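You operate a simulated robot arm through the tools that you are given. There is no shell and no other tool.

You are at the controls of a simulated two-armed robot. One attempt, no reset.

JOB
Press the matching bush into the blue housing.
Fine: press it home, draw the slide out again and put the housing back where it stood.

The check looks at the end state, three seconds after you hand in, the way a careful person would. Anything else that was tipped, shoved, dropped, spilled or broken makes it a failure.

ROBOT AND FRAMES
Two 7-joint arms with two-finger parallel grippers on one trunk that stands fixed in place. Base frame: the origin is at the foot of the trunk, x ahead of it, y to its left, z up. Units: m, degrees, N and s.
The left shoulder is at [0.07, 0.187, 1.29], the right one opposite. With the tool pointing down near the work surface each hand reaches from about 0.2 to 0.78 m from the base axis, measured 20 degrees to its own side. Payload 3.91 kg a hand.
The tool frame of a hand sits at the grasp point between the pads (the TCP): z along the fingers, y along the line on which they close. The tips reach 0.03 m beyond it. The gripper opens to 0.11 m. The fingers are 0.02 m wide and 0.01 m thick; the gripper's body (0.048 by 0.112 m) begins 0.055 m behind the TCP.
Orientation is told as [roll, pitch, yaw] about the base's x, y, z axes, in that order, counted from this pose: with the fingers straight down and closing along the base's y, the tool's x points along the base's -x, its y along +y and its z along -z.

CONTROLS
- The arms move only by the tool play_rows. It takes "left_rows", "right_rows" or both (then of equal length, played together; a hand with none holds still); each is text: rows parted by semicolons, each of 7 numbers parted by spaces: the shift along the base's x, y, z in units of 30 mm (1.0 is 30 mm), then the turn, a rotation vector about the base's x, y, z in units of 6 degrees (1.0 is 6 degrees), then the closure in counts, from 0 (fully open) to 255 (shut). In form: dx dy dz rx ry rz fingers; .... A call has 1 to 20 rows; each row shifts and turns the commanded pose from where the row before left it. A call with a number of a shift or a turn outside -1 to 1 is refused whole. A row lasts 0.2 s, in which the tool goes at most 0.05 m and 8.6 degrees; a call with a longer step from one row to the next is refused whole, and so is a gripper value outside its range. A pose out of reach is approached as far as the arm can. The call stops where the force on the tool passes 90 N (or 10 N more than at its start, if that is more) or the arm is blocked; 0.2 s more then pass. Each finger travels about 0.072 m/s and halts on what it meets, pressing with about 38 N; the grip force reading is that of the motor and also rises with nothing between the fingers. The clock runs only during rows and for 0.2 s after the last one: add rows that do not move to give the fingers time. The reply holds the time, the measured pose of the TCP, the force on the tool along the base axes, the opening and the grip force, in the units named above and with some noise, with the torque about the TCP (base axes, N m) and any sound that the robot's microphone picked up.
- Cameras (640 x 400 px; columns grow to the right, rows downward): "scene" is now at [0.0985, -0.0761, 1.5247]; the picture's right is [-0.84, -0.54, -0.00], its down [-0.28, 0.44, -0.85] and it looks along [0.46, -0.72, -0.52] (base axes); focal length 214 px, centre (320, 200). "left" rides on the left gripper at [0.072, -0.017, -0.103] in its tool frame; the picture's right is [0.23, 0.97, 0.00], its down [-0.76, 0.18, -0.62] and it looks along [-0.61, 0.14, 0.78] (tool axes); focal length 222 px, centre (320, 200). "right" rides on the right gripper at [0.072, 0.017, -0.103] in its tool frame; the picture's right is [-0.23, 0.97, 0.00], its down [-0.76, -0.18, -0.62] and it looks along [-0.61, -0.14, 0.78] (tool axes); focal length 222 px, centre (320, 200). There is no depth. A picture from a camera that has moved, and an enlarged one, comes with that camera's place and axes in the base frame and with its lens.
- snapshot(camera): a new picture of that camera. The clock stands still meanwhile.
- lift_body(by): slides the trunk up (or, below 0, down) by that many m; the arms and the scene camera ride with it, the base frame stays. It gives what a move gives, with no picture.
- aim_head(pan, tilt): turns the head with the scene camera to pan (to the left, within 86 degrees either way) and tilt (down, from -29 to 69), counted from straight ahead of the robot. It gives what a move gives.
- enlarge(camera, box): a new picture of the part [left, top, right, bottom] of that camera's present view, enlarged. The clock stands still meanwhile.
- job_done(): hands the job in; it is judged then, once.

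Places have to be worked out from the pictures, the camera data and where the tool is seen. Open the grippers and draw the arms clear of the work before you hand the job in, unless the task says otherwise.

The tools are called after "Emit:" as name(argument=value, ...) on one line, values as JSON. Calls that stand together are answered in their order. play_rows: Moves the arms, as the interface text tells. Its arguments: {"type":"object","properties":{"left_rows":{"type":"string"},"right_rows":{"type":"string"}},"required":[]} The other tools are called the same way: lift_body (by) slides the trunk up or down; aim_head (pan, tilt) turns the head that bears the scene camera; snapshot (camera) takes a picture; enlarge (camera, box) takes an enlarged picture of a part of a camera's view; job_done () hands the job in.

At the start:

```text
clock: 0.0
left_eef_pos: [0.3836, -0.0509, 1.2818]
left_orientation: [0.1, 0.0, 0.1]
left_force: [-0.2, 0.3, 0.3]
left_ft_torque: [0.0, -0.03, 0.0]
left_grip_width: 0.1101
left_finger_force: 0.0
right_eef_pos: [0.2837, -0.3945, 1.3163]
right_orientation: [0.0, 0.1, 0.0]
right_force: [-1.2, 0.2, -0.1]
right_ft_torque: [-0.01, 0.01, -0.02]
right_grip_width: 0.1099
right_finger_force: 0.0
trunk travel left (down, up): [-0.8, 0.14]
head pan, tilt: [-57.1, 31.5]
```

scene: 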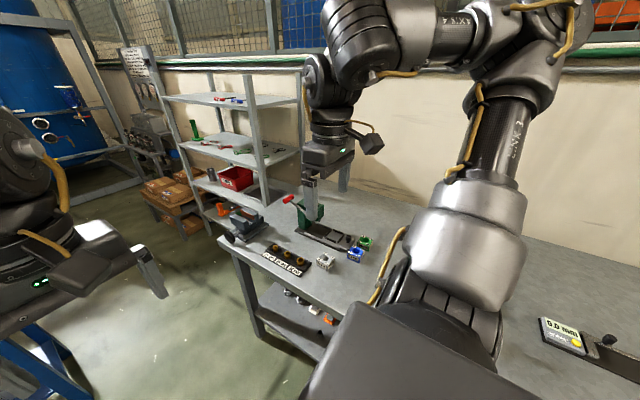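
right: 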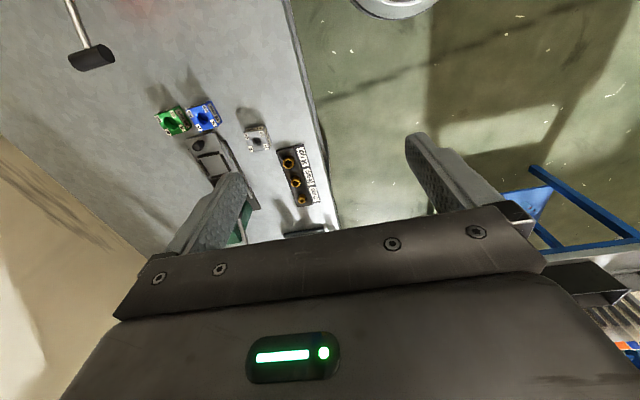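
left: 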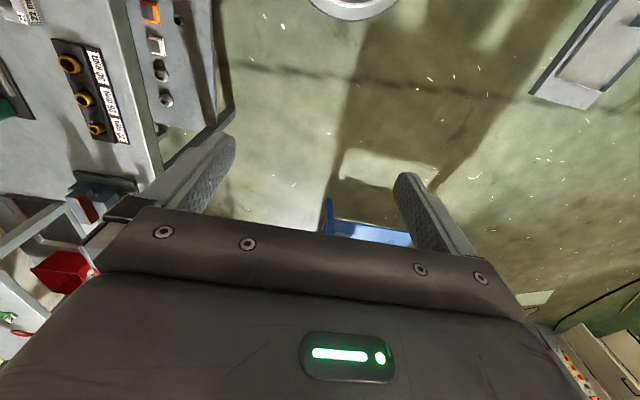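

The pictures show a bench to the robot's right with a press (green), housings (green, blue, white), and a block of three bushes with a label. I enlarge these to read details.

Emit:
enlarge(camera="scene", box=[220, 170, 400, 290])

Emit:
enlarge(camera="right", box=[140, 80, 340, 240])

Emit:
enlarge(camera="left", box=[0, 0, 240, 150])

Emit:
enlarge(camera="scene", box=[520, 300, 640, 400])

```text
3.33 times, centred on (310, 230) of scene
camera zoom: at [0.0985, -0.0761, 1.5247], right [-0.84, -0.54, 0.0], down [-0.28, 0.44, -0.85], along [0.46, -0.72, -0.52], focal length 715 px, centre (353, 100)
```

zoom: 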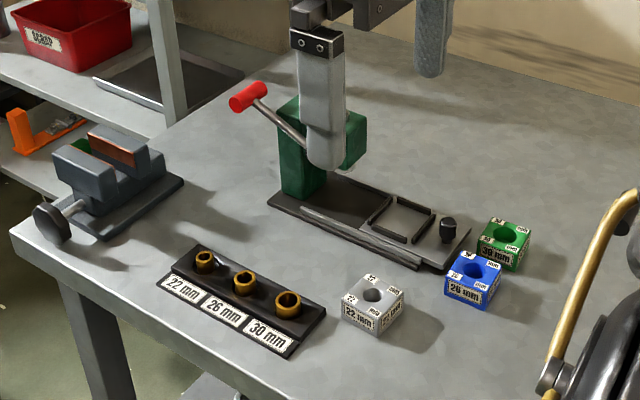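

```text
2.50 times, centred on (240, 160) of right
camera zoom: at [0.2111, -0.3784, 1.4193], right [0.23, 0.97, 0.0], down [0.76, -0.18, 0.62], along [0.61, -0.14, -0.78], focal length 555 px, centre (520, 300)
```

zoom: 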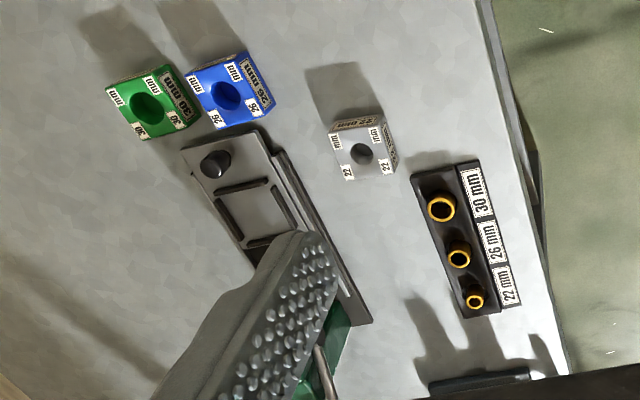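

```text
2.67 times, centred on (120, 75) of left
camera zoom: at [0.3113, -0.0683, 1.3849], right [-0.23, 0.97, 0.0], down [0.76, 0.18, 0.62], along [0.61, 0.14, -0.78], focal length 592 px, centre (853, 533)
```

zoom: 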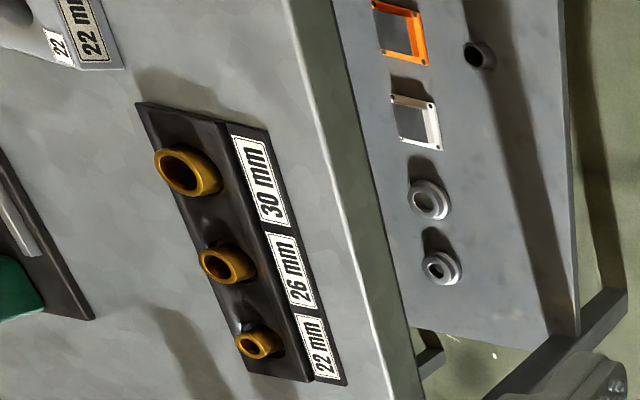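

```text
4.00 times, centred on (580, 350) of scene
camera zoom: at [0.0985, -0.0761, 1.5247], right [-0.84, -0.54, 0.0], down [-0.28, 0.44, -0.85], along [0.46, -0.72, -0.52], focal length 858 px, centre (-720, -400)
```

zoom: 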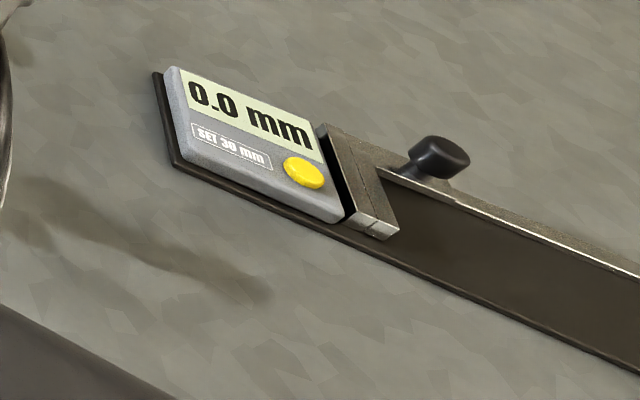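

The blue housing is labelled 26 mm, and the rack's middle bush is labelled 26 mm. I estimate the housing top at about (0.32, -0.68, 0.89), the bush top at about (0.54, -0.52, 0.90) and the press near (0.63, -0.76). I move the right hand to look at the press and housings from closer.

Emit:
play_rows(right_rows="0 -1 -0.5 0 0 0 0;0 -1 -0.5 0 0 0 0;0 -1 -0.5 0 0 0 0;0 -1 -0.5 0 0 0 0;0 -1 -0.5 0 0 0 0;0 -1 -0.5 0 0 0 0;0 -1 -0.5 0 0 0 0")

Emit:
snapshot(camera="right")

Emit:
snapshot(camera="scene")

```text
clock: 1.6
left_eef_pos: [0.3839, -0.0533, 1.282]
left_orientation: [0.1, 0.0, -0.1]
left_force: [0.1, 0.4, 0.7]
left_ft_torque: [-0.01, 0.04, -0.01]
left_grip_width: 0.1098
left_finger_force: 0.0
right_eef_pos: [0.2854, -0.6069, 1.2093]
right_orientation: [0.0, 0.0, 0.1]
right_force: [-0.6, 0.0, -0.2]
right_ft_torque: [0.02, 0.02, -0.01]
right_grip_width: 0.11
right_finger_force: 0.0
trunk travel left (down, up): [-0.8, 0.14]
head pan, tilt: [-57.1, 31.5]
```

```text
taken
camera right: at [0.2119, -0.5907, 1.3127], right [0.23, 0.97, 0.0], down [0.76, -0.18, 0.62], along [0.61, -0.14, -0.78], focal length 222 px, centre (320, 200)
```

right: 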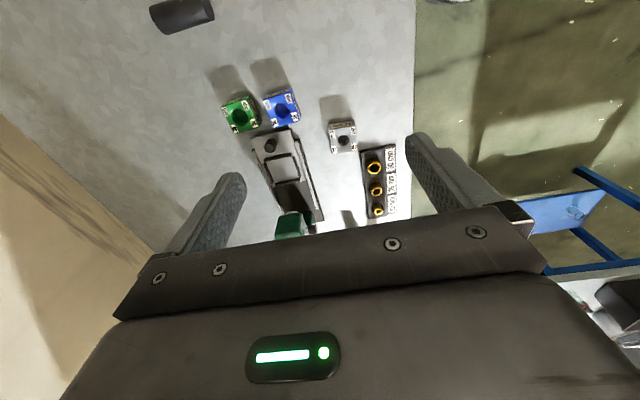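

```text
taken
camera scene: at [0.0989, -0.078, 1.5246], right [-0.84, -0.54, 0.0], down [-0.28, 0.44, -0.85], along [0.46, -0.71, -0.52], focal length 214 px, centre (320, 200)
```

scene: 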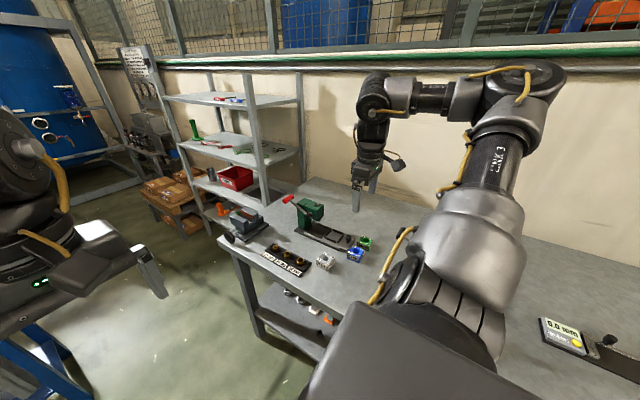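

The press is now visible without the hand in front. I enlarge both views.

Emit:
enlarge(camera="scene", box=[260, 180, 390, 280])

Emit:
enlarge(camera="right", box=[200, 70, 420, 240])

```text
4.00 times, centred on (325, 230) of scene
camera zoom: at [0.0989, -0.078, 1.5246], right [-0.84, -0.54, 0.0], down [-0.28, 0.44, -0.85], along [0.46, -0.71, -0.52], focal length 858 px, centre (300, 80)
```

zoom: 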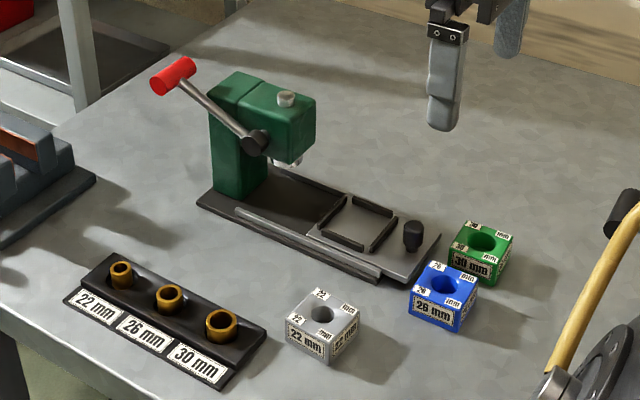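

```text
2.35 times, centred on (310, 155) of right
camera zoom: at [0.2119, -0.5907, 1.3127], right [0.23, 0.97, 0.0], down [0.76, -0.18, 0.62], along [0.61, -0.14, -0.78], focal length 523 px, centre (344, 306)
```

zoom: 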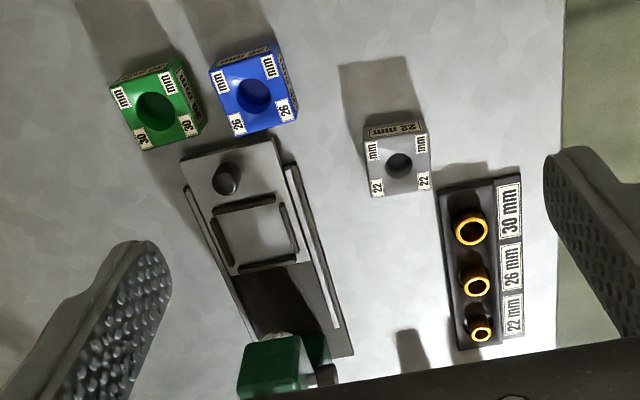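

Everything relevant is located: slide drawn out along x at y≈-0.735 (knob x≈0.38, nest x≈0.45), press pivot near (0.55, -0.69, 0.98), handle near (0.66, -0.68, 1.03). I lower the trunk a bit for reach and then look closer.

Emit:
lift_body(by=-0.15)

Emit:
snapshot(camera="scene")

Emit:
snapshot(camera="right")

Emit:
snapshot(camera="left")

```text
clock: 3.4
left_eef_pos: [0.384, -0.0522, 1.1321]
left_orientation: [0.1, -0.1, 0.2]
left_force: [-0.8, 0.1, -0.5]
left_ft_torque: [-0.01, 0.04, -0.01]
left_grip_width: 0.1102
left_finger_force: 0.0
right_eef_pos: [0.2854, -0.6057, 1.0606]
right_orientation: [0.0, 0.1, 0.0]
right_force: [0.6, 1.2, 1.3]
right_ft_torque: [-0.02, 0.0, -0.03]
right_grip_width: 0.1099
right_finger_force: 0.1
trunk travel left (down, up): [-0.65, 0.29]
head pan, tilt: [-57.1, 31.5]
```

```text
taken
camera scene: at [0.0984, -0.0761, 1.3748], right [-0.84, -0.54, 0.0], down [-0.28, 0.44, -0.85], along [0.46, -0.72, -0.52], focal length 214 px, centre (320, 200)
```

scene: 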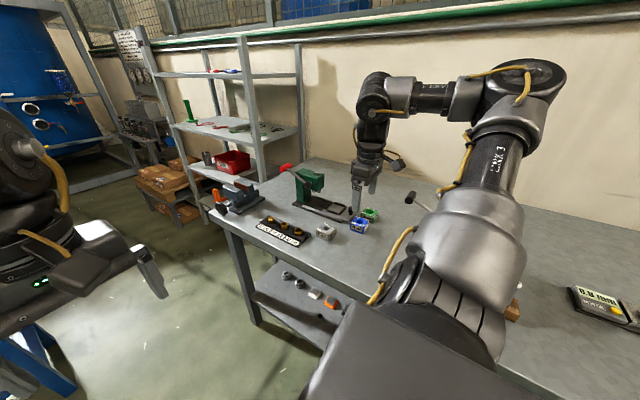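

```text
taken
camera right: at [0.2116, -0.5886, 1.1637], right [0.23, 0.97, 0.0], down [0.76, -0.18, 0.62], along [0.61, -0.14, -0.78], focal length 222 px, centre (320, 200)
```

right: 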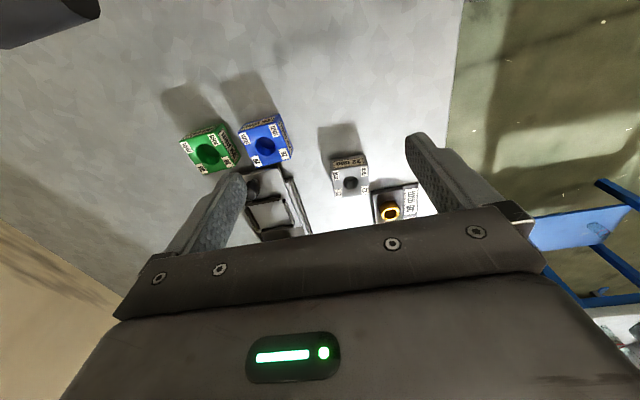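

```text
taken
camera left: at [0.3113, -0.0684, 1.235], right [-0.23, 0.97, 0.0], down [0.76, 0.18, 0.62], along [0.61, 0.14, -0.78], focal length 222 px, centre (320, 200)
```

left: 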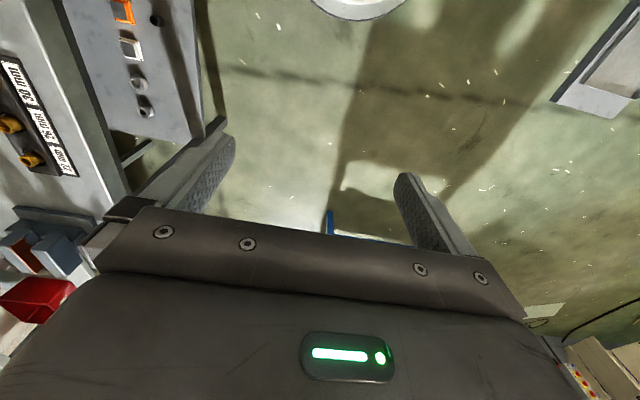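

Lowered cleanly. I enlarge the new views to triangulate more exactly.

Emit:
enlarge(camera="scene", box=[250, 155, 390, 250])

Emit:
enlarge(camera="right", box=[170, 100, 310, 240])

Emit:
enlarge(camera="right", box=[310, 130, 430, 230])

```text
4.21 times, centred on (320, 202) of scene
camera zoom: at [0.0984, -0.0761, 1.3748], right [-0.84, -0.54, 0.0], down [-0.28, 0.44, -0.85], along [0.46, -0.72, -0.52], focal length 903 px, centre (320, 190)
```

zoom: 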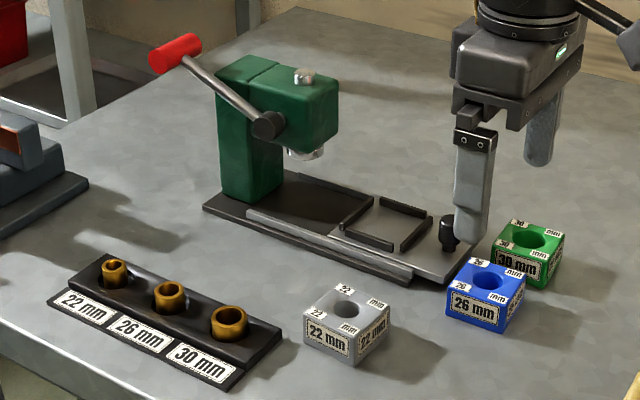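

```text
2.86 times, centred on (240, 170) of right
camera zoom: at [0.2116, -0.5886, 1.1637], right [0.23, 0.97, 0.0], down [0.76, -0.18, 0.62], along [0.61, -0.14, -0.78], focal length 635 px, centre (549, 286)
```

zoom: 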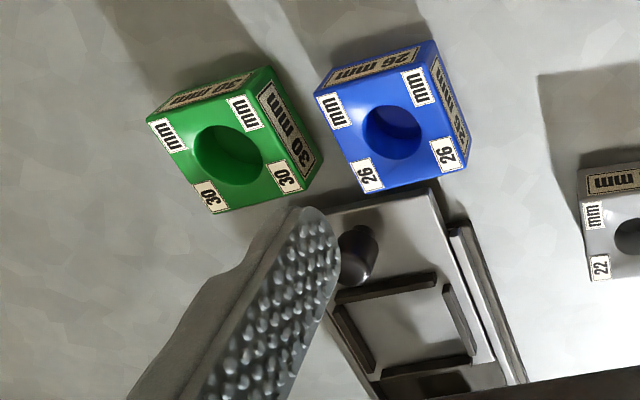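

```text
4.00 times, centred on (370, 180) of right
camera zoom: at [0.2116, -0.5886, 1.1637], right [0.23, 0.97, 0.0], down [0.76, -0.18, 0.62], along [0.61, -0.14, -0.78], focal length 888 px, centre (120, 280)
```

zoom: 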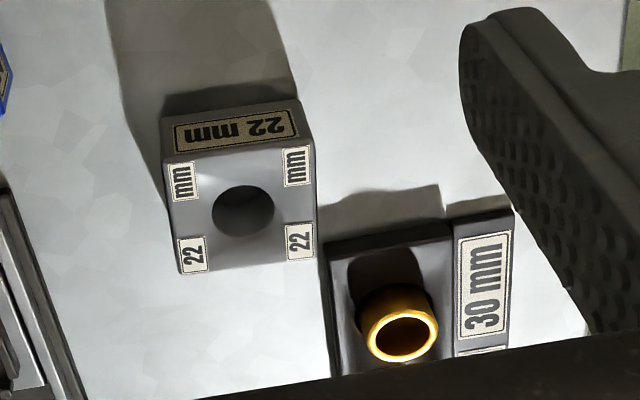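

Blue housing centre is about (0.320, -0.689), top z≈0.89, height ≈35 mm; ram bottom ≈(0.54, -0.735, 0.93). I hover over the housing for a precise look.

Emit:
play_rows(right_rows="0.33 -0.92 -0.6 0 0 0 0;0.33 -0.92 -0.6 0 0 0 0;0.33 -0.92 -0.6 0 0 0 0;0 0 -0.5 0 0 0 0;0 0 0 0 0 0 0")

Emit:
snapshot(camera="right")

Emit:
enlarge(camera="scene", box=[300, 155, 400, 250])

```text
clock: 4.5
left_eef_pos: [0.3841, -0.0504, 1.1327]
left_orientation: [0.0, 0.0, 0.0]
left_force: [0.3, -0.5, 0.7]
left_ft_torque: [-0.01, -0.01, 0.02]
left_grip_width: 0.1098
left_finger_force: 0.0
right_eef_pos: [0.3144, -0.6888, 0.9906]
right_orientation: [0.0, -0.1, 0.0]
right_force: [0.3, -0.4, 0.0]
right_ft_torque: [0.0, 0.01, 0.0]
right_grip_width: 0.1099
right_finger_force: 0.0
trunk travel left (down, up): [-0.65, 0.29]
head pan, tilt: [-57.1, 31.5]
```

```text
taken
camera right: at [0.2407, -0.6712, 1.0945], right [0.23, 0.97, 0.0], down [0.76, -0.18, 0.62], along [0.61, -0.14, -0.78], focal length 222 px, centre (320, 200)
```

right: 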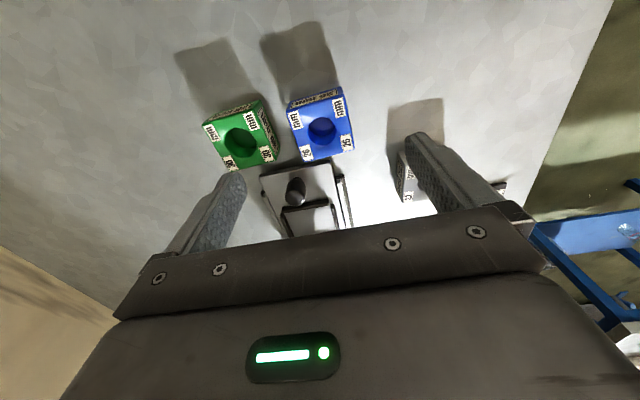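

```text
4.21 times, centred on (350, 202) of scene
camera zoom: at [0.0984, -0.0756, 1.3748], right [-0.84, -0.54, 0.0], down [-0.28, 0.44, -0.85], along [0.46, -0.72, -0.52], focal length 903 px, centre (194, 190)
```

zoom: 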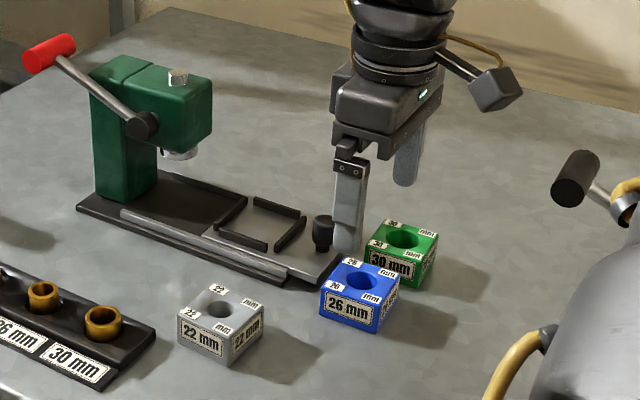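

I enlarge the right wrist view around the blue housing for its corners and yaw.

Emit:
enlarge(camera="right", box=[270, 70, 370, 240])

Emit:
enlarge(camera="right", box=[190, 70, 380, 190])

```text
2.35 times, centred on (320, 155) of right
camera zoom: at [0.2407, -0.6712, 1.0945], right [0.23, 0.97, 0.0], down [0.76, -0.18, 0.62], along [0.61, -0.14, -0.78], focal length 523 px, centre (320, 306)
```

zoom: 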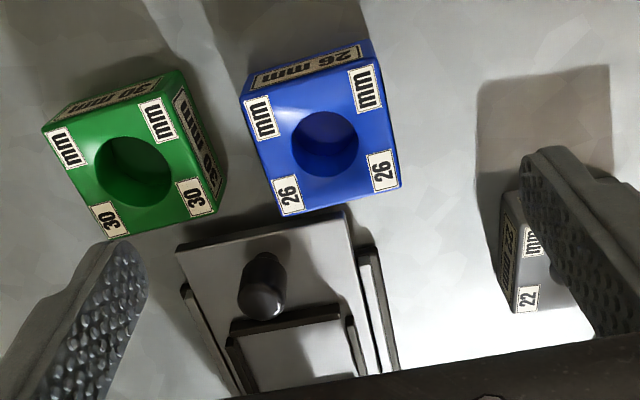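

```text
3.33 times, centred on (285, 130) of right
camera zoom: at [0.2407, -0.6712, 1.0945], right [0.23, 0.97, 0.0], down [0.76, -0.18, 0.62], along [0.61, -0.14, -0.78], focal length 740 px, centre (437, 433)
```

zoom: 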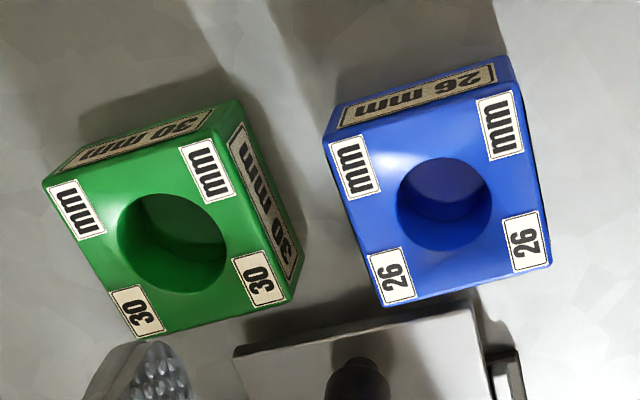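

The blue housing measures about 52 mm square, centre (0.3195, -0.688), yaw ≈ +2.5°, with ~25 mm gap to the green one. I narrow the gripper to ~72 mm, turn by 2.5° and come down part of the way.

Emit:
play_rows(right_rows="0.17 0.03 -0.3 0 0 0.42 88;0 0 -0.5 0 0 0 88;0 0 -0.5 0 0 0 88;0 0 -0.4 0 0 0 88;0 0 0 0 0 0 88")

Emit:
snapshot(camera="right")

Emit:
enlarge(camera="scene", box=[320, 180, 390, 240])

```text
clock: 5.8
left_eef_pos: [0.3834, -0.051, 1.1333]
left_orientation: [0.0, 0.0, 0.0]
left_force: [-0.2, 0.2, -0.2]
left_ft_torque: [0.0, -0.03, 0.0]
left_grip_width: 0.1101
left_finger_force: 0.0
right_eef_pos: [0.3183, -0.687, 0.9402]
right_orientation: [0.1, 0.0, 2.5]
right_force: [-1.4, 0.9, -0.3]
right_ft_torque: [0.01, 0.01, 0.03]
right_grip_width: 0.0718
right_finger_force: 0.1
trunk travel left (down, up): [-0.65, 0.29]
head pan, tilt: [-57.1, 31.5]
```

```text
taken
camera right: at [0.2453, -0.6732, 1.0433], right [0.18, 0.98, 0.0], down [0.77, -0.14, 0.62], along [0.61, -0.11, -0.78], focal length 222 px, centre (320, 200)
```

right: 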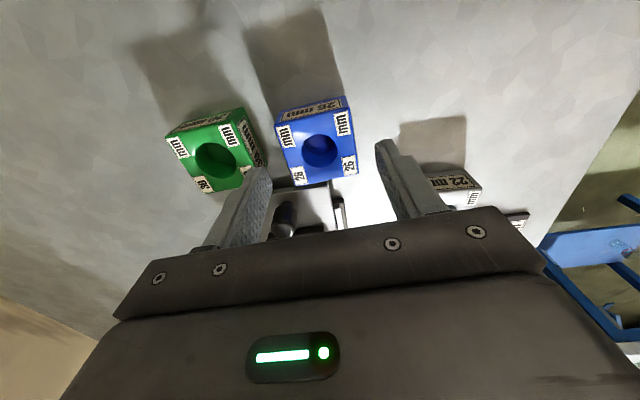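

```text
6.67 times, centred on (355, 210) of scene
camera zoom: at [0.0984, -0.0759, 1.3748], right [-0.84, -0.54, 0.0], down [-0.28, 0.44, -0.85], along [0.46, -0.72, -0.52], focal length 1430 px, centre (87, 133)
```

zoom: 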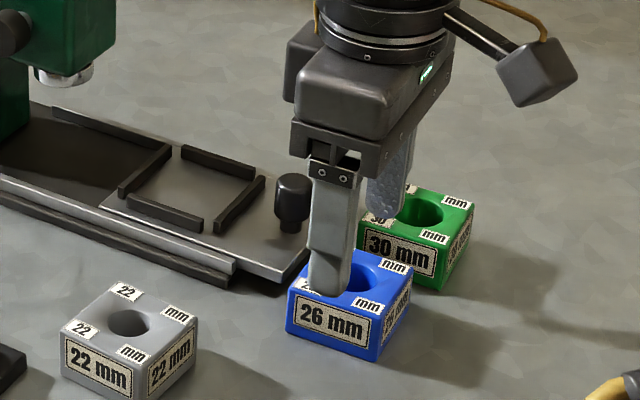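

The bore sits right under the TCP (offset below 1 mm) and the fingers straddle the housing. I go down to z≈0.903 and close.

Emit:
play_rows(right_rows="0 0 -0.5 0 0 0 88;0 0 -0.5 0 0 0 88;0 0 -0.25 0 0 0 88;0 0 0 0 0 0 88;0 0 0 0 0 0 255;0 0 0 0 0 0 255;0 0 0 0 0 0 255")

Emit:
enlarge(camera="scene", box=[320, 180, 390, 240])

Emit:
snapshot(camera="right")

```text
clock: 7.3
left_eef_pos: [0.3826, -0.0511, 1.1332]
left_orientation: [-0.1, 0.1, -0.1]
left_force: [1.1, 0.1, -0.1]
left_ft_torque: [-0.05, 0.0, -0.01]
left_grip_width: 0.1097
left_finger_force: 0.1
right_eef_pos: [0.3197, -0.6873, 0.9019]
right_orientation: [-0.1, 0.0, 2.5]
right_force: [0.5, -2.0, 0.7]
right_ft_torque: [0.0, -0.09, -0.05]
right_grip_width: 0.0534
right_finger_force: 38.1
trunk travel left (down, up): [-0.65, 0.29]
head pan, tilt: [-57.1, 31.5]
```

```text
6.67 times, centred on (355, 210) of scene
camera zoom: at [0.0986, -0.0763, 1.3747], right [-0.84, -0.54, 0.0], down [-0.28, 0.44, -0.85], along [0.46, -0.72, -0.52], focal length 1430 px, centre (87, 133)
```

zoom: 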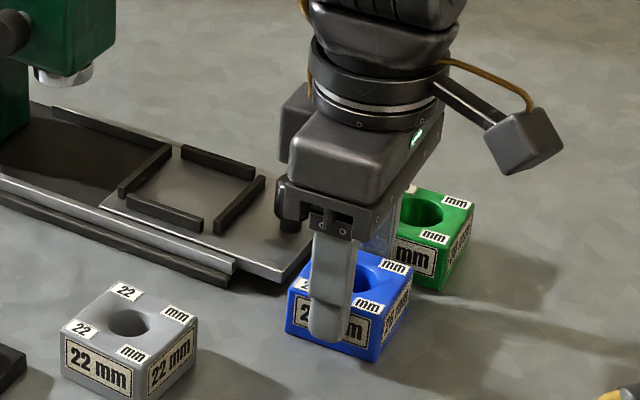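

```text
taken
camera right: at [0.2457, -0.6735, 1.0056], right [0.18, 0.98, 0.0], down [0.77, -0.14, 0.62], along [0.61, -0.11, -0.78], focal length 222 px, centre (320, 200)
```

right: 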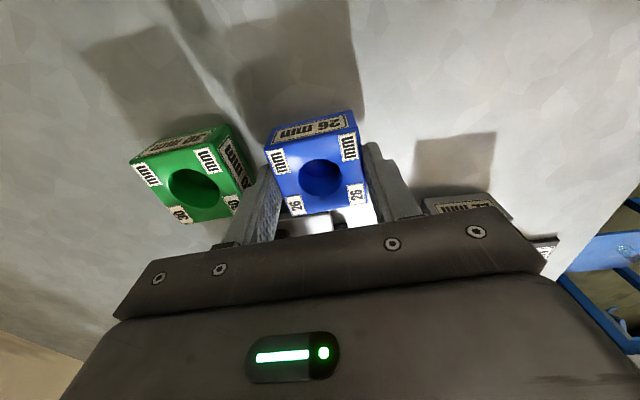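

Gripped at width 53 mm. I lift it 75 mm straight up first, then check that it hangs properly.

Emit:
play_rows(right_rows="0 0 0.3 0 0 0 255;0 0 0.6 0 0 0 255;0 0 0.8 0 0 0 255;0 0 0.8 0 0 0 255;0 0 0 0 0 0 255")

Emit:
enlarge(camera="scene", box=[270, 160, 390, 240])

Emit:
snapshot(camera="right")

```text
clock: 8.6
left_eef_pos: [0.3844, -0.0518, 1.1327]
left_orientation: [0.1, 0.0, 0.0]
left_force: [-0.9, 1.0, -0.5]
left_ft_torque: [-0.01, 0.03, 0.01]
left_grip_width: 0.1099
left_finger_force: 0.0
right_eef_pos: [0.3185, -0.6885, 0.9776]
right_orientation: [0.2, 0.0, 2.6]
right_force: [0.2, -0.4, -3.8]
right_ft_torque: [-0.04, -0.01, 0.03]
right_grip_width: 0.0535
right_finger_force: 37.3
trunk travel left (down, up): [-0.65, 0.29]
head pan, tilt: [-57.1, 31.5]
```

```text
5.00 times, centred on (330, 200) of scene
camera zoom: at [0.0989, -0.0771, 1.3746], right [-0.84, -0.54, 0.0], down [-0.28, 0.44, -0.85], along [0.46, -0.72, -0.52], focal length 1072 px, centre (270, 200)
```

zoom: 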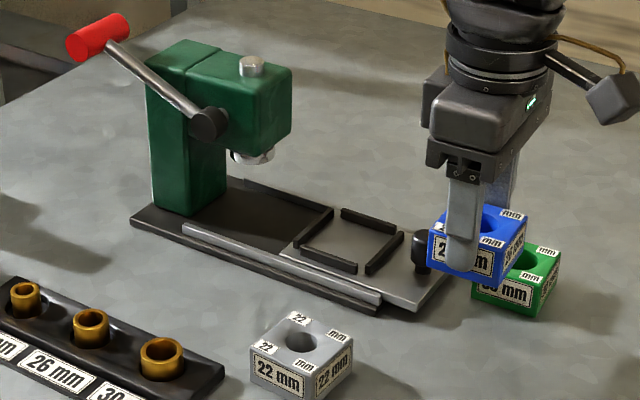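

```text
taken
camera right: at [0.2461, -0.6739, 1.0804], right [0.18, 0.98, 0.0], down [0.77, -0.15, 0.62], along [0.61, -0.11, -0.78], focal length 222 px, centre (320, 200)
```

right: 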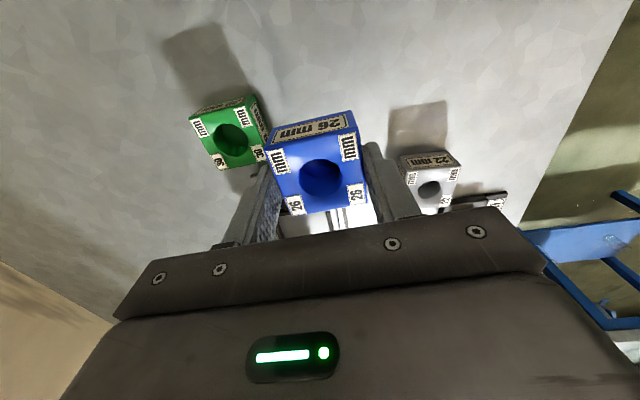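

Housing hangs level. Before placing it I raise the hand above the press height and forward so the wrist camera sees the nest from nearly straight above; I also turn back the 2.5°.

Emit:
play_rows(right_rows="0 0 0.95 0 0 0 255;0 0 0.95 0 0 0 255;0 0 0.95 0 0 0 255;0.5 -0.2 0.95 0 0 -0.2 255;0.9 -0.2 0.95 0 0 -0.22 255;0.9 -0.2 0 0 0 0 255;0.9 -0.2 0 0 0 0 255;0.9 -0.1 0 0 0 0 255;0.9 0 0 0 0 0 255;0 0 0 0 0 0 255")

Emit:
snapshot(camera="right")

Emit:
snapshot(camera="scene")

```text
clock: 10.8
left_eef_pos: [0.3833, -0.052, 1.1324]
left_orientation: [0.0, 0.0, 0.1]
left_force: [-0.5, 0.4, -0.3]
left_ft_torque: [0.0, 0.0, -0.01]
left_grip_width: 0.1102
left_finger_force: 0.0
right_eef_pos: [0.4701, -0.714, 1.1205]
right_orientation: [0.1, 0.1, 0.0]
right_force: [-0.5, -0.3, -2.7]
right_ft_torque: [0.0, 0.01, 0.01]
right_grip_width: 0.0536
right_finger_force: 37.4
trunk travel left (down, up): [-0.65, 0.29]
head pan, tilt: [-57.1, 31.5]
```

```text
taken
camera right: at [0.3962, -0.6972, 1.2232], right [0.23, 0.97, 0.0], down [0.76, -0.18, 0.62], along [0.61, -0.14, -0.78], focal length 222 px, centre (320, 200)
```

right: 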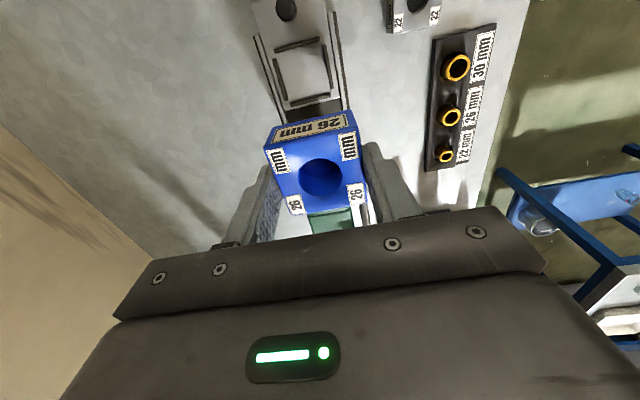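

```text
taken
camera scene: at [0.0978, -0.0768, 1.3748], right [-0.84, -0.54, 0.0], down [-0.28, 0.44, -0.85], along [0.46, -0.72, -0.52], focal length 214 px, centre (320, 200)
```

scene: 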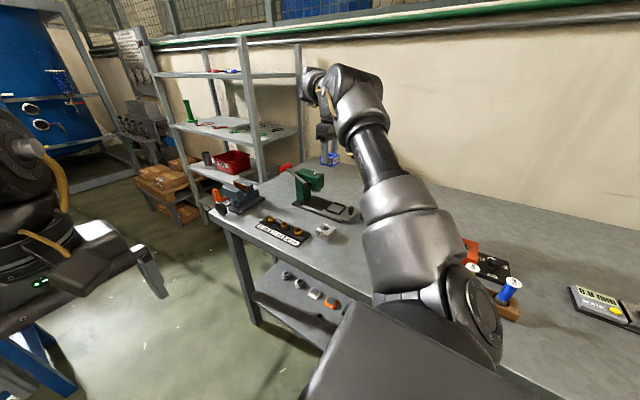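

Emit:
enlarge(camera="right", box=[240, 0, 370, 110])

Emit:
enlarge(camera="right", box=[400, 20, 520, 180])

```text
3.64 times, centred on (305, 55) of right
camera zoom: at [0.3962, -0.6972, 1.2232], right [0.23, 0.97, 0.0], down [0.76, -0.18, 0.62], along [0.61, -0.14, -0.78], focal length 808 px, centre (374, 727)
```

zoom: 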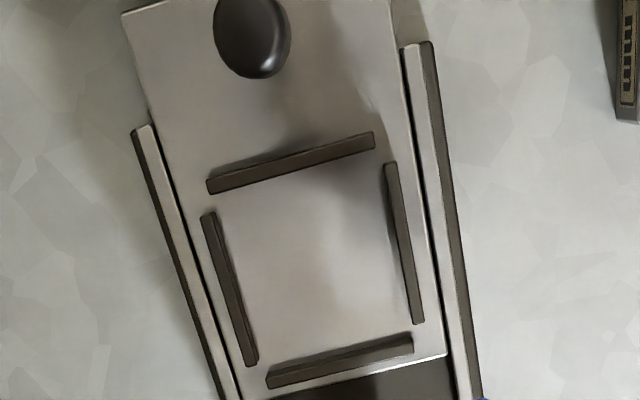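

```text
2.50 times, centred on (460, 100) of right
camera zoom: at [0.3962, -0.6972, 1.2232], right [0.23, 0.97, 0.0], down [0.76, -0.18, 0.62], along [0.61, -0.14, -0.78], focal length 555 px, centre (-30, 450)
```

zoom: 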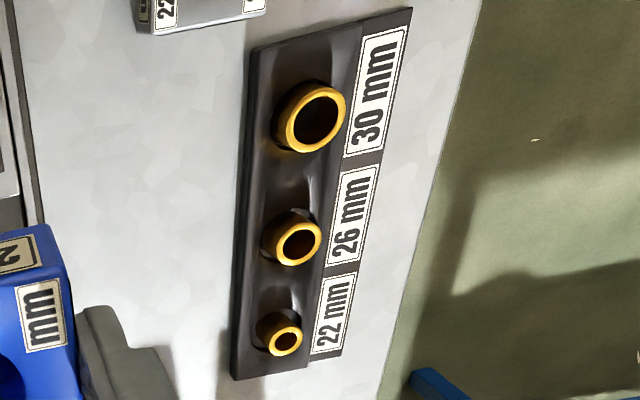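

Nest inner is ≈65 mm square, centre ≈(0.447, -0.7315), yaw 0. I check where the held housing sits relative to the TCP.

Emit:
enlarge(camera="right", box=[250, 105, 390, 235])

```text
3.08 times, centred on (320, 170) of right
camera zoom: at [0.3962, -0.6972, 1.2232], right [0.23, 0.97, 0.0], down [0.76, -0.18, 0.62], along [0.61, -0.14, -0.78], focal length 684 px, centre (320, 292)
```

zoom: 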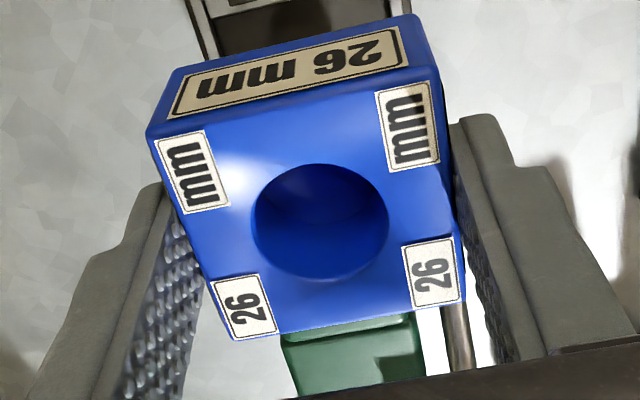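

Housing centre is about 2 mm ahead of the TCP. I move over the nest and descend to z≈0.94, then look.

Emit:
play_rows(right_rows="-0.41 -0.28 0 0 0 0 255;-0.41 -0.28 0 0 0 0 255;0 0 -0.85 0 0 0 255;0 0 -0.85 0 0 0 255;0 0 -0.85 0 0 0 255;0 0 -0.85 0 0 0 255;0 0 -0.85 0 0 0 255;0 0 -0.85 0 0 0 255;0 0 -0.85 0 0 0 255;0 0 0 0 0 0 255")

Emit:
snapshot(camera="right")

Emit:
enlarge(camera="scene", box=[270, 160, 390, 240])

```text
clock: 12.9
left_eef_pos: [0.3829, -0.0517, 1.131]
left_orientation: [0.0, 0.0, 0.1]
left_force: [1.1, 0.2, 0.2]
left_ft_torque: [0.01, 0.03, 0.04]
left_grip_width: 0.1103
left_finger_force: 0.0
right_eef_pos: [0.4455, -0.7304, 0.9408]
right_orientation: [0.0, 0.0, -0.1]
right_force: [-0.5, 0.3, -3.0]
right_ft_torque: [-0.02, -0.02, -0.01]
right_grip_width: 0.0536
right_finger_force: 37.7
trunk travel left (down, up): [-0.65, 0.29]
head pan, tilt: [-57.1, 31.5]
```

```text
taken
camera right: at [0.3723, -0.7142, 1.044], right [0.23, 0.97, 0.0], down [0.76, -0.18, 0.62], along [0.61, -0.14, -0.78], focal length 222 px, centre (320, 200)
```

right: 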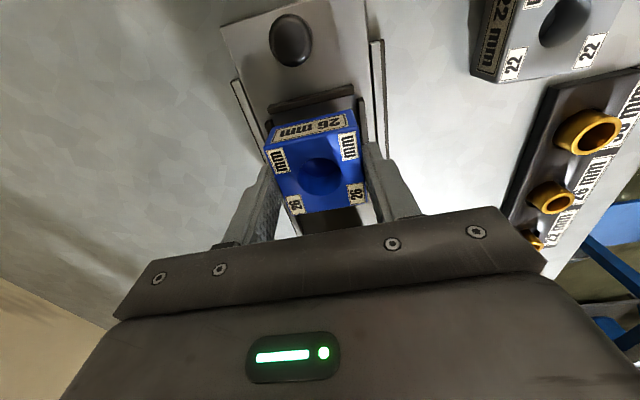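

```text
5.00 times, centred on (330, 200) of scene
camera zoom: at [0.0986, -0.0761, 1.3747], right [-0.84, -0.54, 0.0], down [-0.28, 0.44, -0.85], along [0.46, -0.72, -0.52], focal length 1072 px, centre (270, 200)
```

zoom: 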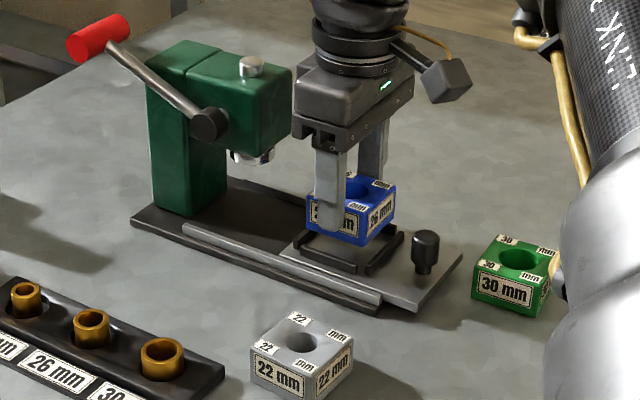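

The housing is above the nest and looks aligned. I check where the elbow is relative to the other bench items.

Emit:
snapshot(camera="scene")

Emit:
enlarge(camera="right", box=[230, 0, 420, 130])

```text
taken
camera scene: at [0.0986, -0.0761, 1.3747], right [-0.84, -0.54, 0.0], down [-0.28, 0.44, -0.85], along [0.46, -0.72, -0.52], focal length 214 px, centre (320, 200)
```

scene: 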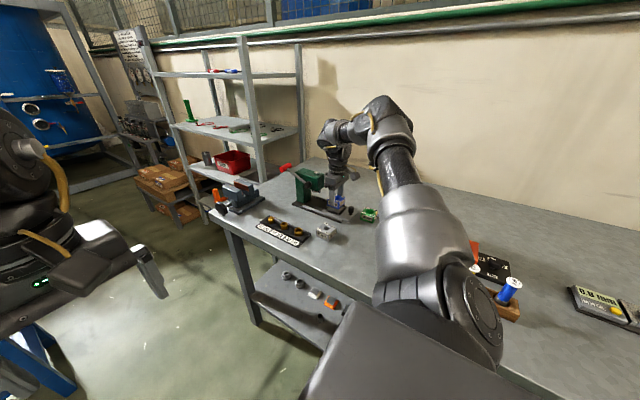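

```text
3.08 times, centred on (325, 65) of right
camera zoom: at [0.3723, -0.7142, 1.044], right [0.23, 0.97, 0.0], down [0.76, -0.18, 0.62], along [0.61, -0.14, -0.78], focal length 684 px, centre (305, 615)
```

zoom: 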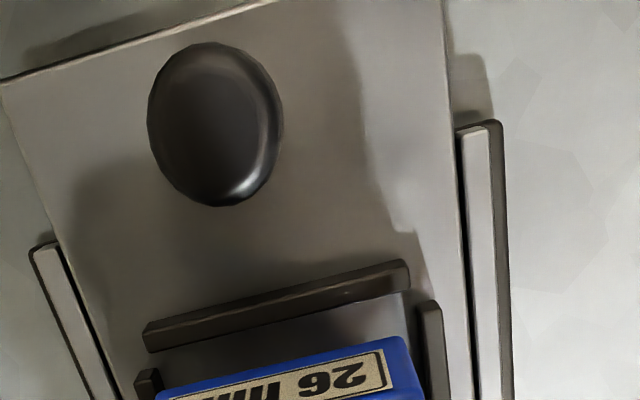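

The arm's links are well above the bench. I lower in small steps and watch for contact.

Emit:
play_rows(right_rows="0 0 -0.2 0 0 0 255;0 0 -0.2 0 0 0 255;0 0 -0.1 0 0 0 255;0 0 0 0 0 0 255")

Emit:
enlarge(camera="scene", box=[305, 180, 375, 230])

```text
clock: 13.9
left_eef_pos: [0.3831, -0.052, 1.1314]
left_orientation: [0.1, 0.0, 0.0]
left_force: [0.5, -0.1, -0.8]
left_ft_torque: [0.0, 0.01, 0.01]
left_grip_width: 0.1099
left_finger_force: 0.1
right_eef_pos: [0.4449, -0.7318, 0.9251]
right_orientation: [0.1, 0.0, 0.0]
right_force: [0.0, 0.1, -3.3]
right_ft_torque: [0.04, 0.0, -0.03]
right_grip_width: 0.0535
right_finger_force: 37.7
trunk travel left (down, up): [-0.65, 0.29]
head pan, tilt: [-57.1, 31.5]
```

```text
8.00 times, centred on (340, 205) of scene
camera zoom: at [0.0989, -0.0767, 1.3747], right [-0.84, -0.54, 0.0], down [-0.28, 0.44, -0.85], along [0.46, -0.72, -0.52], focal length 1716 px, centre (160, 160)
```

zoom: 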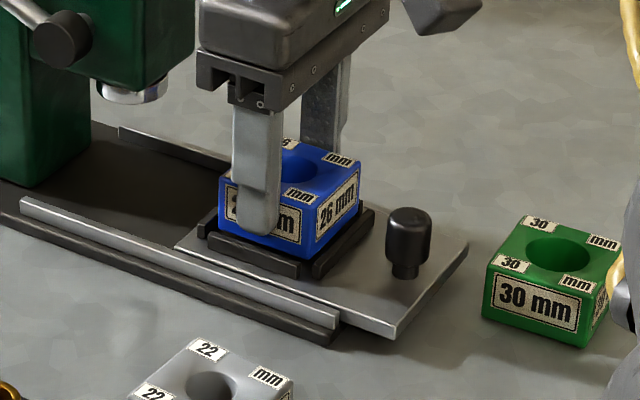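

Nearly down between the nest bars. I continue in 2–3 mm steps.

Emit:
play_rows(right_rows="0 0 -0.1 0 0 0 255;0 0 -0.1 0 0 0 255;0 0 0 0 0 0 255")

```text
clock: 14.8
left_eef_pos: [0.3835, -0.0513, 1.1323]
left_orientation: [0.0, 0.0, 0.0]
left_force: [-0.3, 0.5, 0.3]
left_ft_torque: [-0.04, -0.05, 0.03]
left_grip_width: 0.1102
left_finger_force: 0.0
right_eef_pos: [0.4452, -0.7312, 0.9203]
right_orientation: [-0.1, 0.1, 0.0]
right_force: [-0.7, -0.1, -0.5]
right_ft_torque: [-0.07, -0.04, -0.02]
right_grip_width: 0.0538
right_finger_force: 38.3
trunk travel left (down, up): [-0.65, 0.29]
head pan, tilt: [-57.1, 31.5]
```

Load is coming off the hand (−3.3 → −0.5 N), so contact is beginning. One more tiny step.

Emit:
play_rows(right_rows="0 0 -0.06 0 0 0 255;0 0 0 0 0 0 255")

Emit:
enlarge(camera="scene", box=[305, 180, 375, 230])

Emit:
enlarge(camera="right", box=[240, 60, 400, 240])

```text
clock: 15.3
left_eef_pos: [0.3821, -0.0505, 1.1327]
left_orientation: [0.0, 0.0, 0.0]
left_force: [-0.5, -0.1, 0.0]
left_ft_torque: [-0.01, 0.02, 0.0]
left_grip_width: 0.1099
left_finger_force: 0.2
right_eef_pos: [0.4438, -0.7309, 0.9207]
right_orientation: [-0.1, -0.1, 0.0]
right_force: [1.6, -5.0, 12.7]
right_ft_torque: [0.14, 0.18, 0.02]
right_grip_width: 0.0536
right_finger_force: 38.1
trunk travel left (down, up): [-0.65, 0.29]
head pan, tilt: [-57.1, 31.5]
```

```text
8.00 times, centred on (340, 205) of scene
camera zoom: at [0.0979, -0.0751, 1.375], right [-0.84, -0.54, 0.0], down [-0.28, 0.44, -0.85], along [0.46, -0.72, -0.52], focal length 1716 px, centre (160, 160)
```

zoom: 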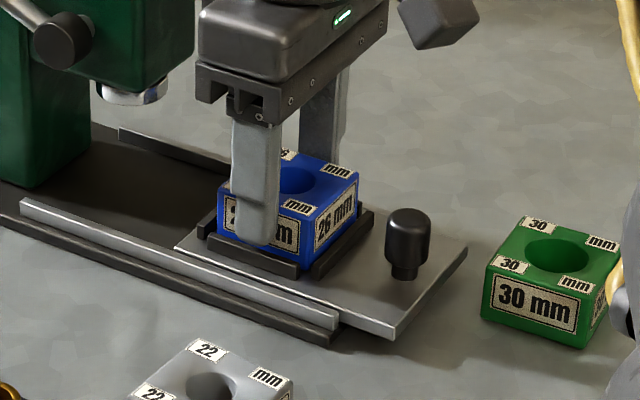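

```text
2.22 times, centred on (320, 150) of right
camera zoom: at [0.3716, -0.7138, 1.0236], right [0.23, 0.97, 0.0], down [0.76, -0.18, 0.63], along [0.61, -0.14, -0.78], focal length 494 px, centre (320, 311)
```

zoom: 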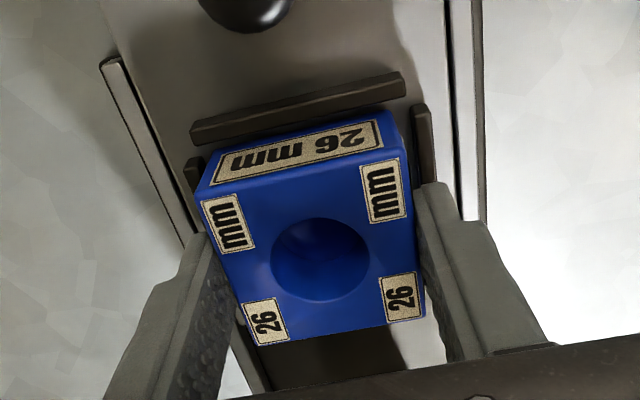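

The housing is inside the bars and resting with ~13 N on it. I ease off 1 mm, open to ~75 mm and look.

Emit:
play_rows(right_rows="0 0 0.04 0 0 0 255;0 0 0 0 0 0 80;0 0 0 0 0 0 80;0 0 0 0 0 0 80")

Emit:
enlarge(camera="scene", box=[305, 180, 375, 230])

Emit:
enlarge(camera="right", box=[240, 60, 400, 240])

```text
clock: 16.4
left_eef_pos: [0.3834, -0.0505, 1.1317]
left_orientation: [0.0, 0.0, 0.0]
left_force: [0.1, -0.5, 0.1]
left_ft_torque: [-0.02, -0.02, -0.04]
left_grip_width: 0.1103
left_finger_force: 0.1
right_eef_pos: [0.4453, -0.7318, 0.9195]
right_orientation: [0.2, 0.0, 0.0]
right_force: [-0.2, 0.7, -0.2]
right_ft_torque: [-0.01, 0.01, 0.01]
right_grip_width: 0.0755
right_finger_force: 0.0
trunk travel left (down, up): [-0.65, 0.29]
head pan, tilt: [-57.1, 31.5]
```

```text
8.00 times, centred on (340, 205) of scene
camera zoom: at [0.0987, -0.0765, 1.3747], right [-0.84, -0.54, 0.0], down [-0.28, 0.44, -0.85], along [0.46, -0.72, -0.52], focal length 1716 px, centre (160, 160)
```

zoom: 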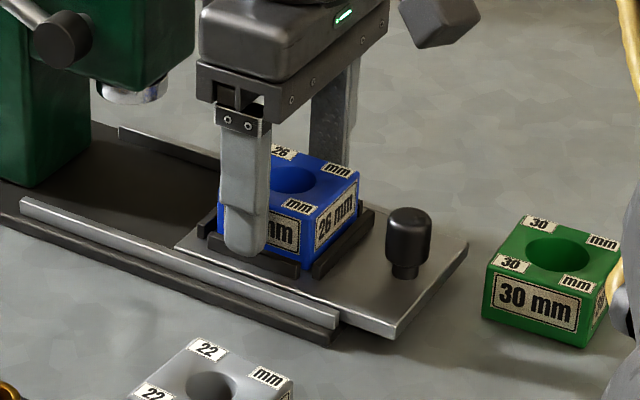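

```text
2.22 times, centred on (320, 150) of right
camera zoom: at [0.3718, -0.7147, 1.0231], right [0.23, 0.97, 0.0], down [0.76, -0.18, 0.62], along [0.61, -0.14, -0.78], focal length 494 px, centre (320, 311)
```

zoom: 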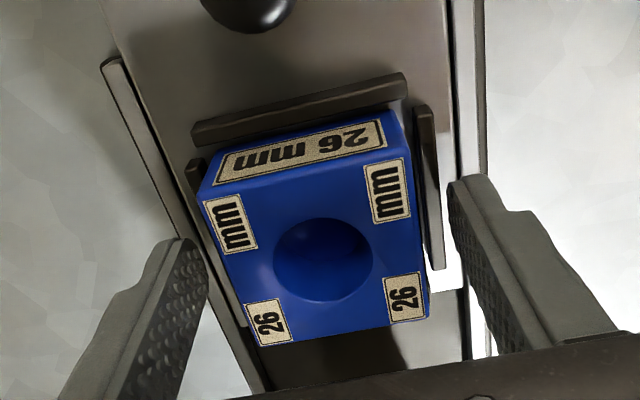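

The housing stands in the nest. I lift straight up and take a precise look at the bore.

Emit:
play_rows(right_rows="0 0 0.3 0 0 0 80;0 0 0.8 0 0 0 80;0 0 0.8 0 0 0 80;0 0 0.8 0 0 0 80;0 0 0.8 0 0 0 0;0 0 0 0 0 0 0")

Emit:
enlarge(camera="right", box=[230, 50, 410, 200])

Emit:
enlarge(camera="scene", box=[270, 160, 390, 240])

```text
clock: 17.8
left_eef_pos: [0.3834, -0.0518, 1.1327]
left_orientation: [0.1, -0.1, 0.1]
left_force: [-0.8, -0.3, -0.5]
left_ft_torque: [0.0, 0.03, -0.02]
left_grip_width: 0.1099
left_finger_force: 0.0
right_eef_pos: [0.4454, -0.7314, 1.0235]
right_orientation: [0.2, 0.0, 0.0]
right_force: [-0.8, -0.3, -0.6]
right_ft_torque: [0.0, -0.02, -0.02]
right_grip_width: 0.1098
right_finger_force: 0.0
trunk travel left (down, up): [-0.65, 0.29]
head pan, tilt: [-57.1, 31.5]
```

```text
2.67 times, centred on (320, 125) of right
camera zoom: at [0.3716, -0.7141, 1.1283], right [0.23, 0.97, 0.0], down [0.76, -0.18, 0.62], along [0.61, -0.14, -0.78], focal length 592 px, centre (320, 400)
```

zoom: 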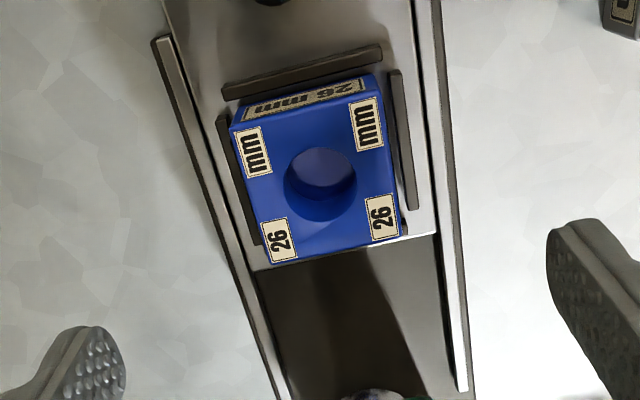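

```text
5.00 times, centred on (330, 200) of scene
camera zoom: at [0.0987, -0.0767, 1.3747], right [-0.84, -0.54, 0.0], down [-0.28, 0.44, -0.85], along [0.46, -0.72, -0.52], focal length 1072 px, centre (270, 200)
```

zoom: 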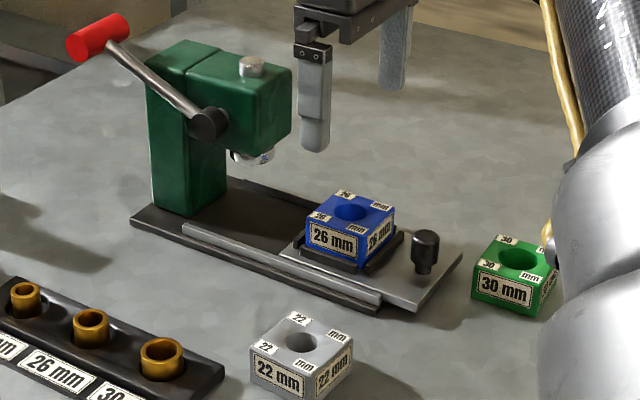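

The bore is at about (0.4455, -0.7312), top ≈0.907. Now I move over to hover at the 26 mm bush.

Emit:
play_rows(right_rows="0 0.9 0 0 0 0 0;0 1 0 0 0 0 0;0 1 0 0 0 0 0;0.3 1 0 0 0 0 0;0.6 1 0 0 0 0 0;0.8 0.95 0 0 0 0 0;0.8 0.75 0 0 0 0 0;0.8 0 -0.3 0 0 0 0;0 0 -0.3 0 0 0 0;0 0 0 0 0 0 0")

Emit:
snapshot(camera="right")

Emit:
enlarge(camera="scene", box=[240, 180, 340, 260])

```text
clock: 19.9
left_eef_pos: [0.3823, -0.051, 1.1318]
left_orientation: [0.0, -0.1, 0.0]
left_force: [0.5, 0.1, 1.1]
left_ft_torque: [0.01, 0.02, -0.03]
left_grip_width: 0.11
left_finger_force: 0.0
right_eef_pos: [0.5427, -0.5334, 1.0078]
right_orientation: [0.1, 0.0, 0.1]
right_force: [0.2, 0.1, 0.3]
right_ft_torque: [0.02, -0.01, -0.03]
right_grip_width: 0.11
right_finger_force: 0.0
trunk travel left (down, up): [-0.65, 0.29]
head pan, tilt: [-57.1, 31.5]
```

```text
taken
camera right: at [0.4707, -0.5163, 1.1106], right [0.23, 0.97, 0.0], down [0.76, -0.18, 0.62], along [0.61, -0.14, -0.78], focal length 222 px, centre (320, 200)
```

right: 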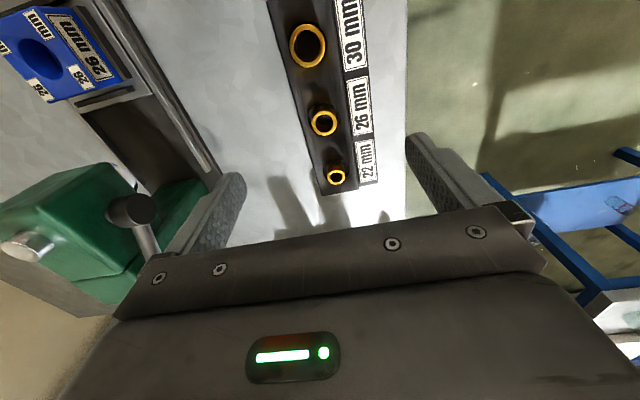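

```text
5.00 times, centred on (290, 220) of scene
camera zoom: at [0.0986, -0.0756, 1.3748], right [-0.84, -0.54, 0.0], down [-0.28, 0.44, -0.85], along [0.46, -0.72, -0.52], focal length 1072 px, centre (470, 100)
```

zoom: 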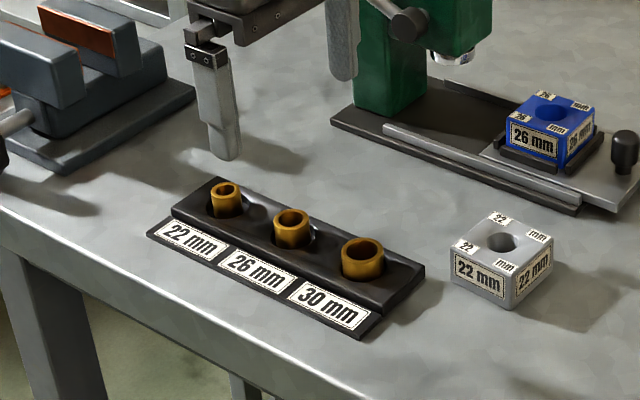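

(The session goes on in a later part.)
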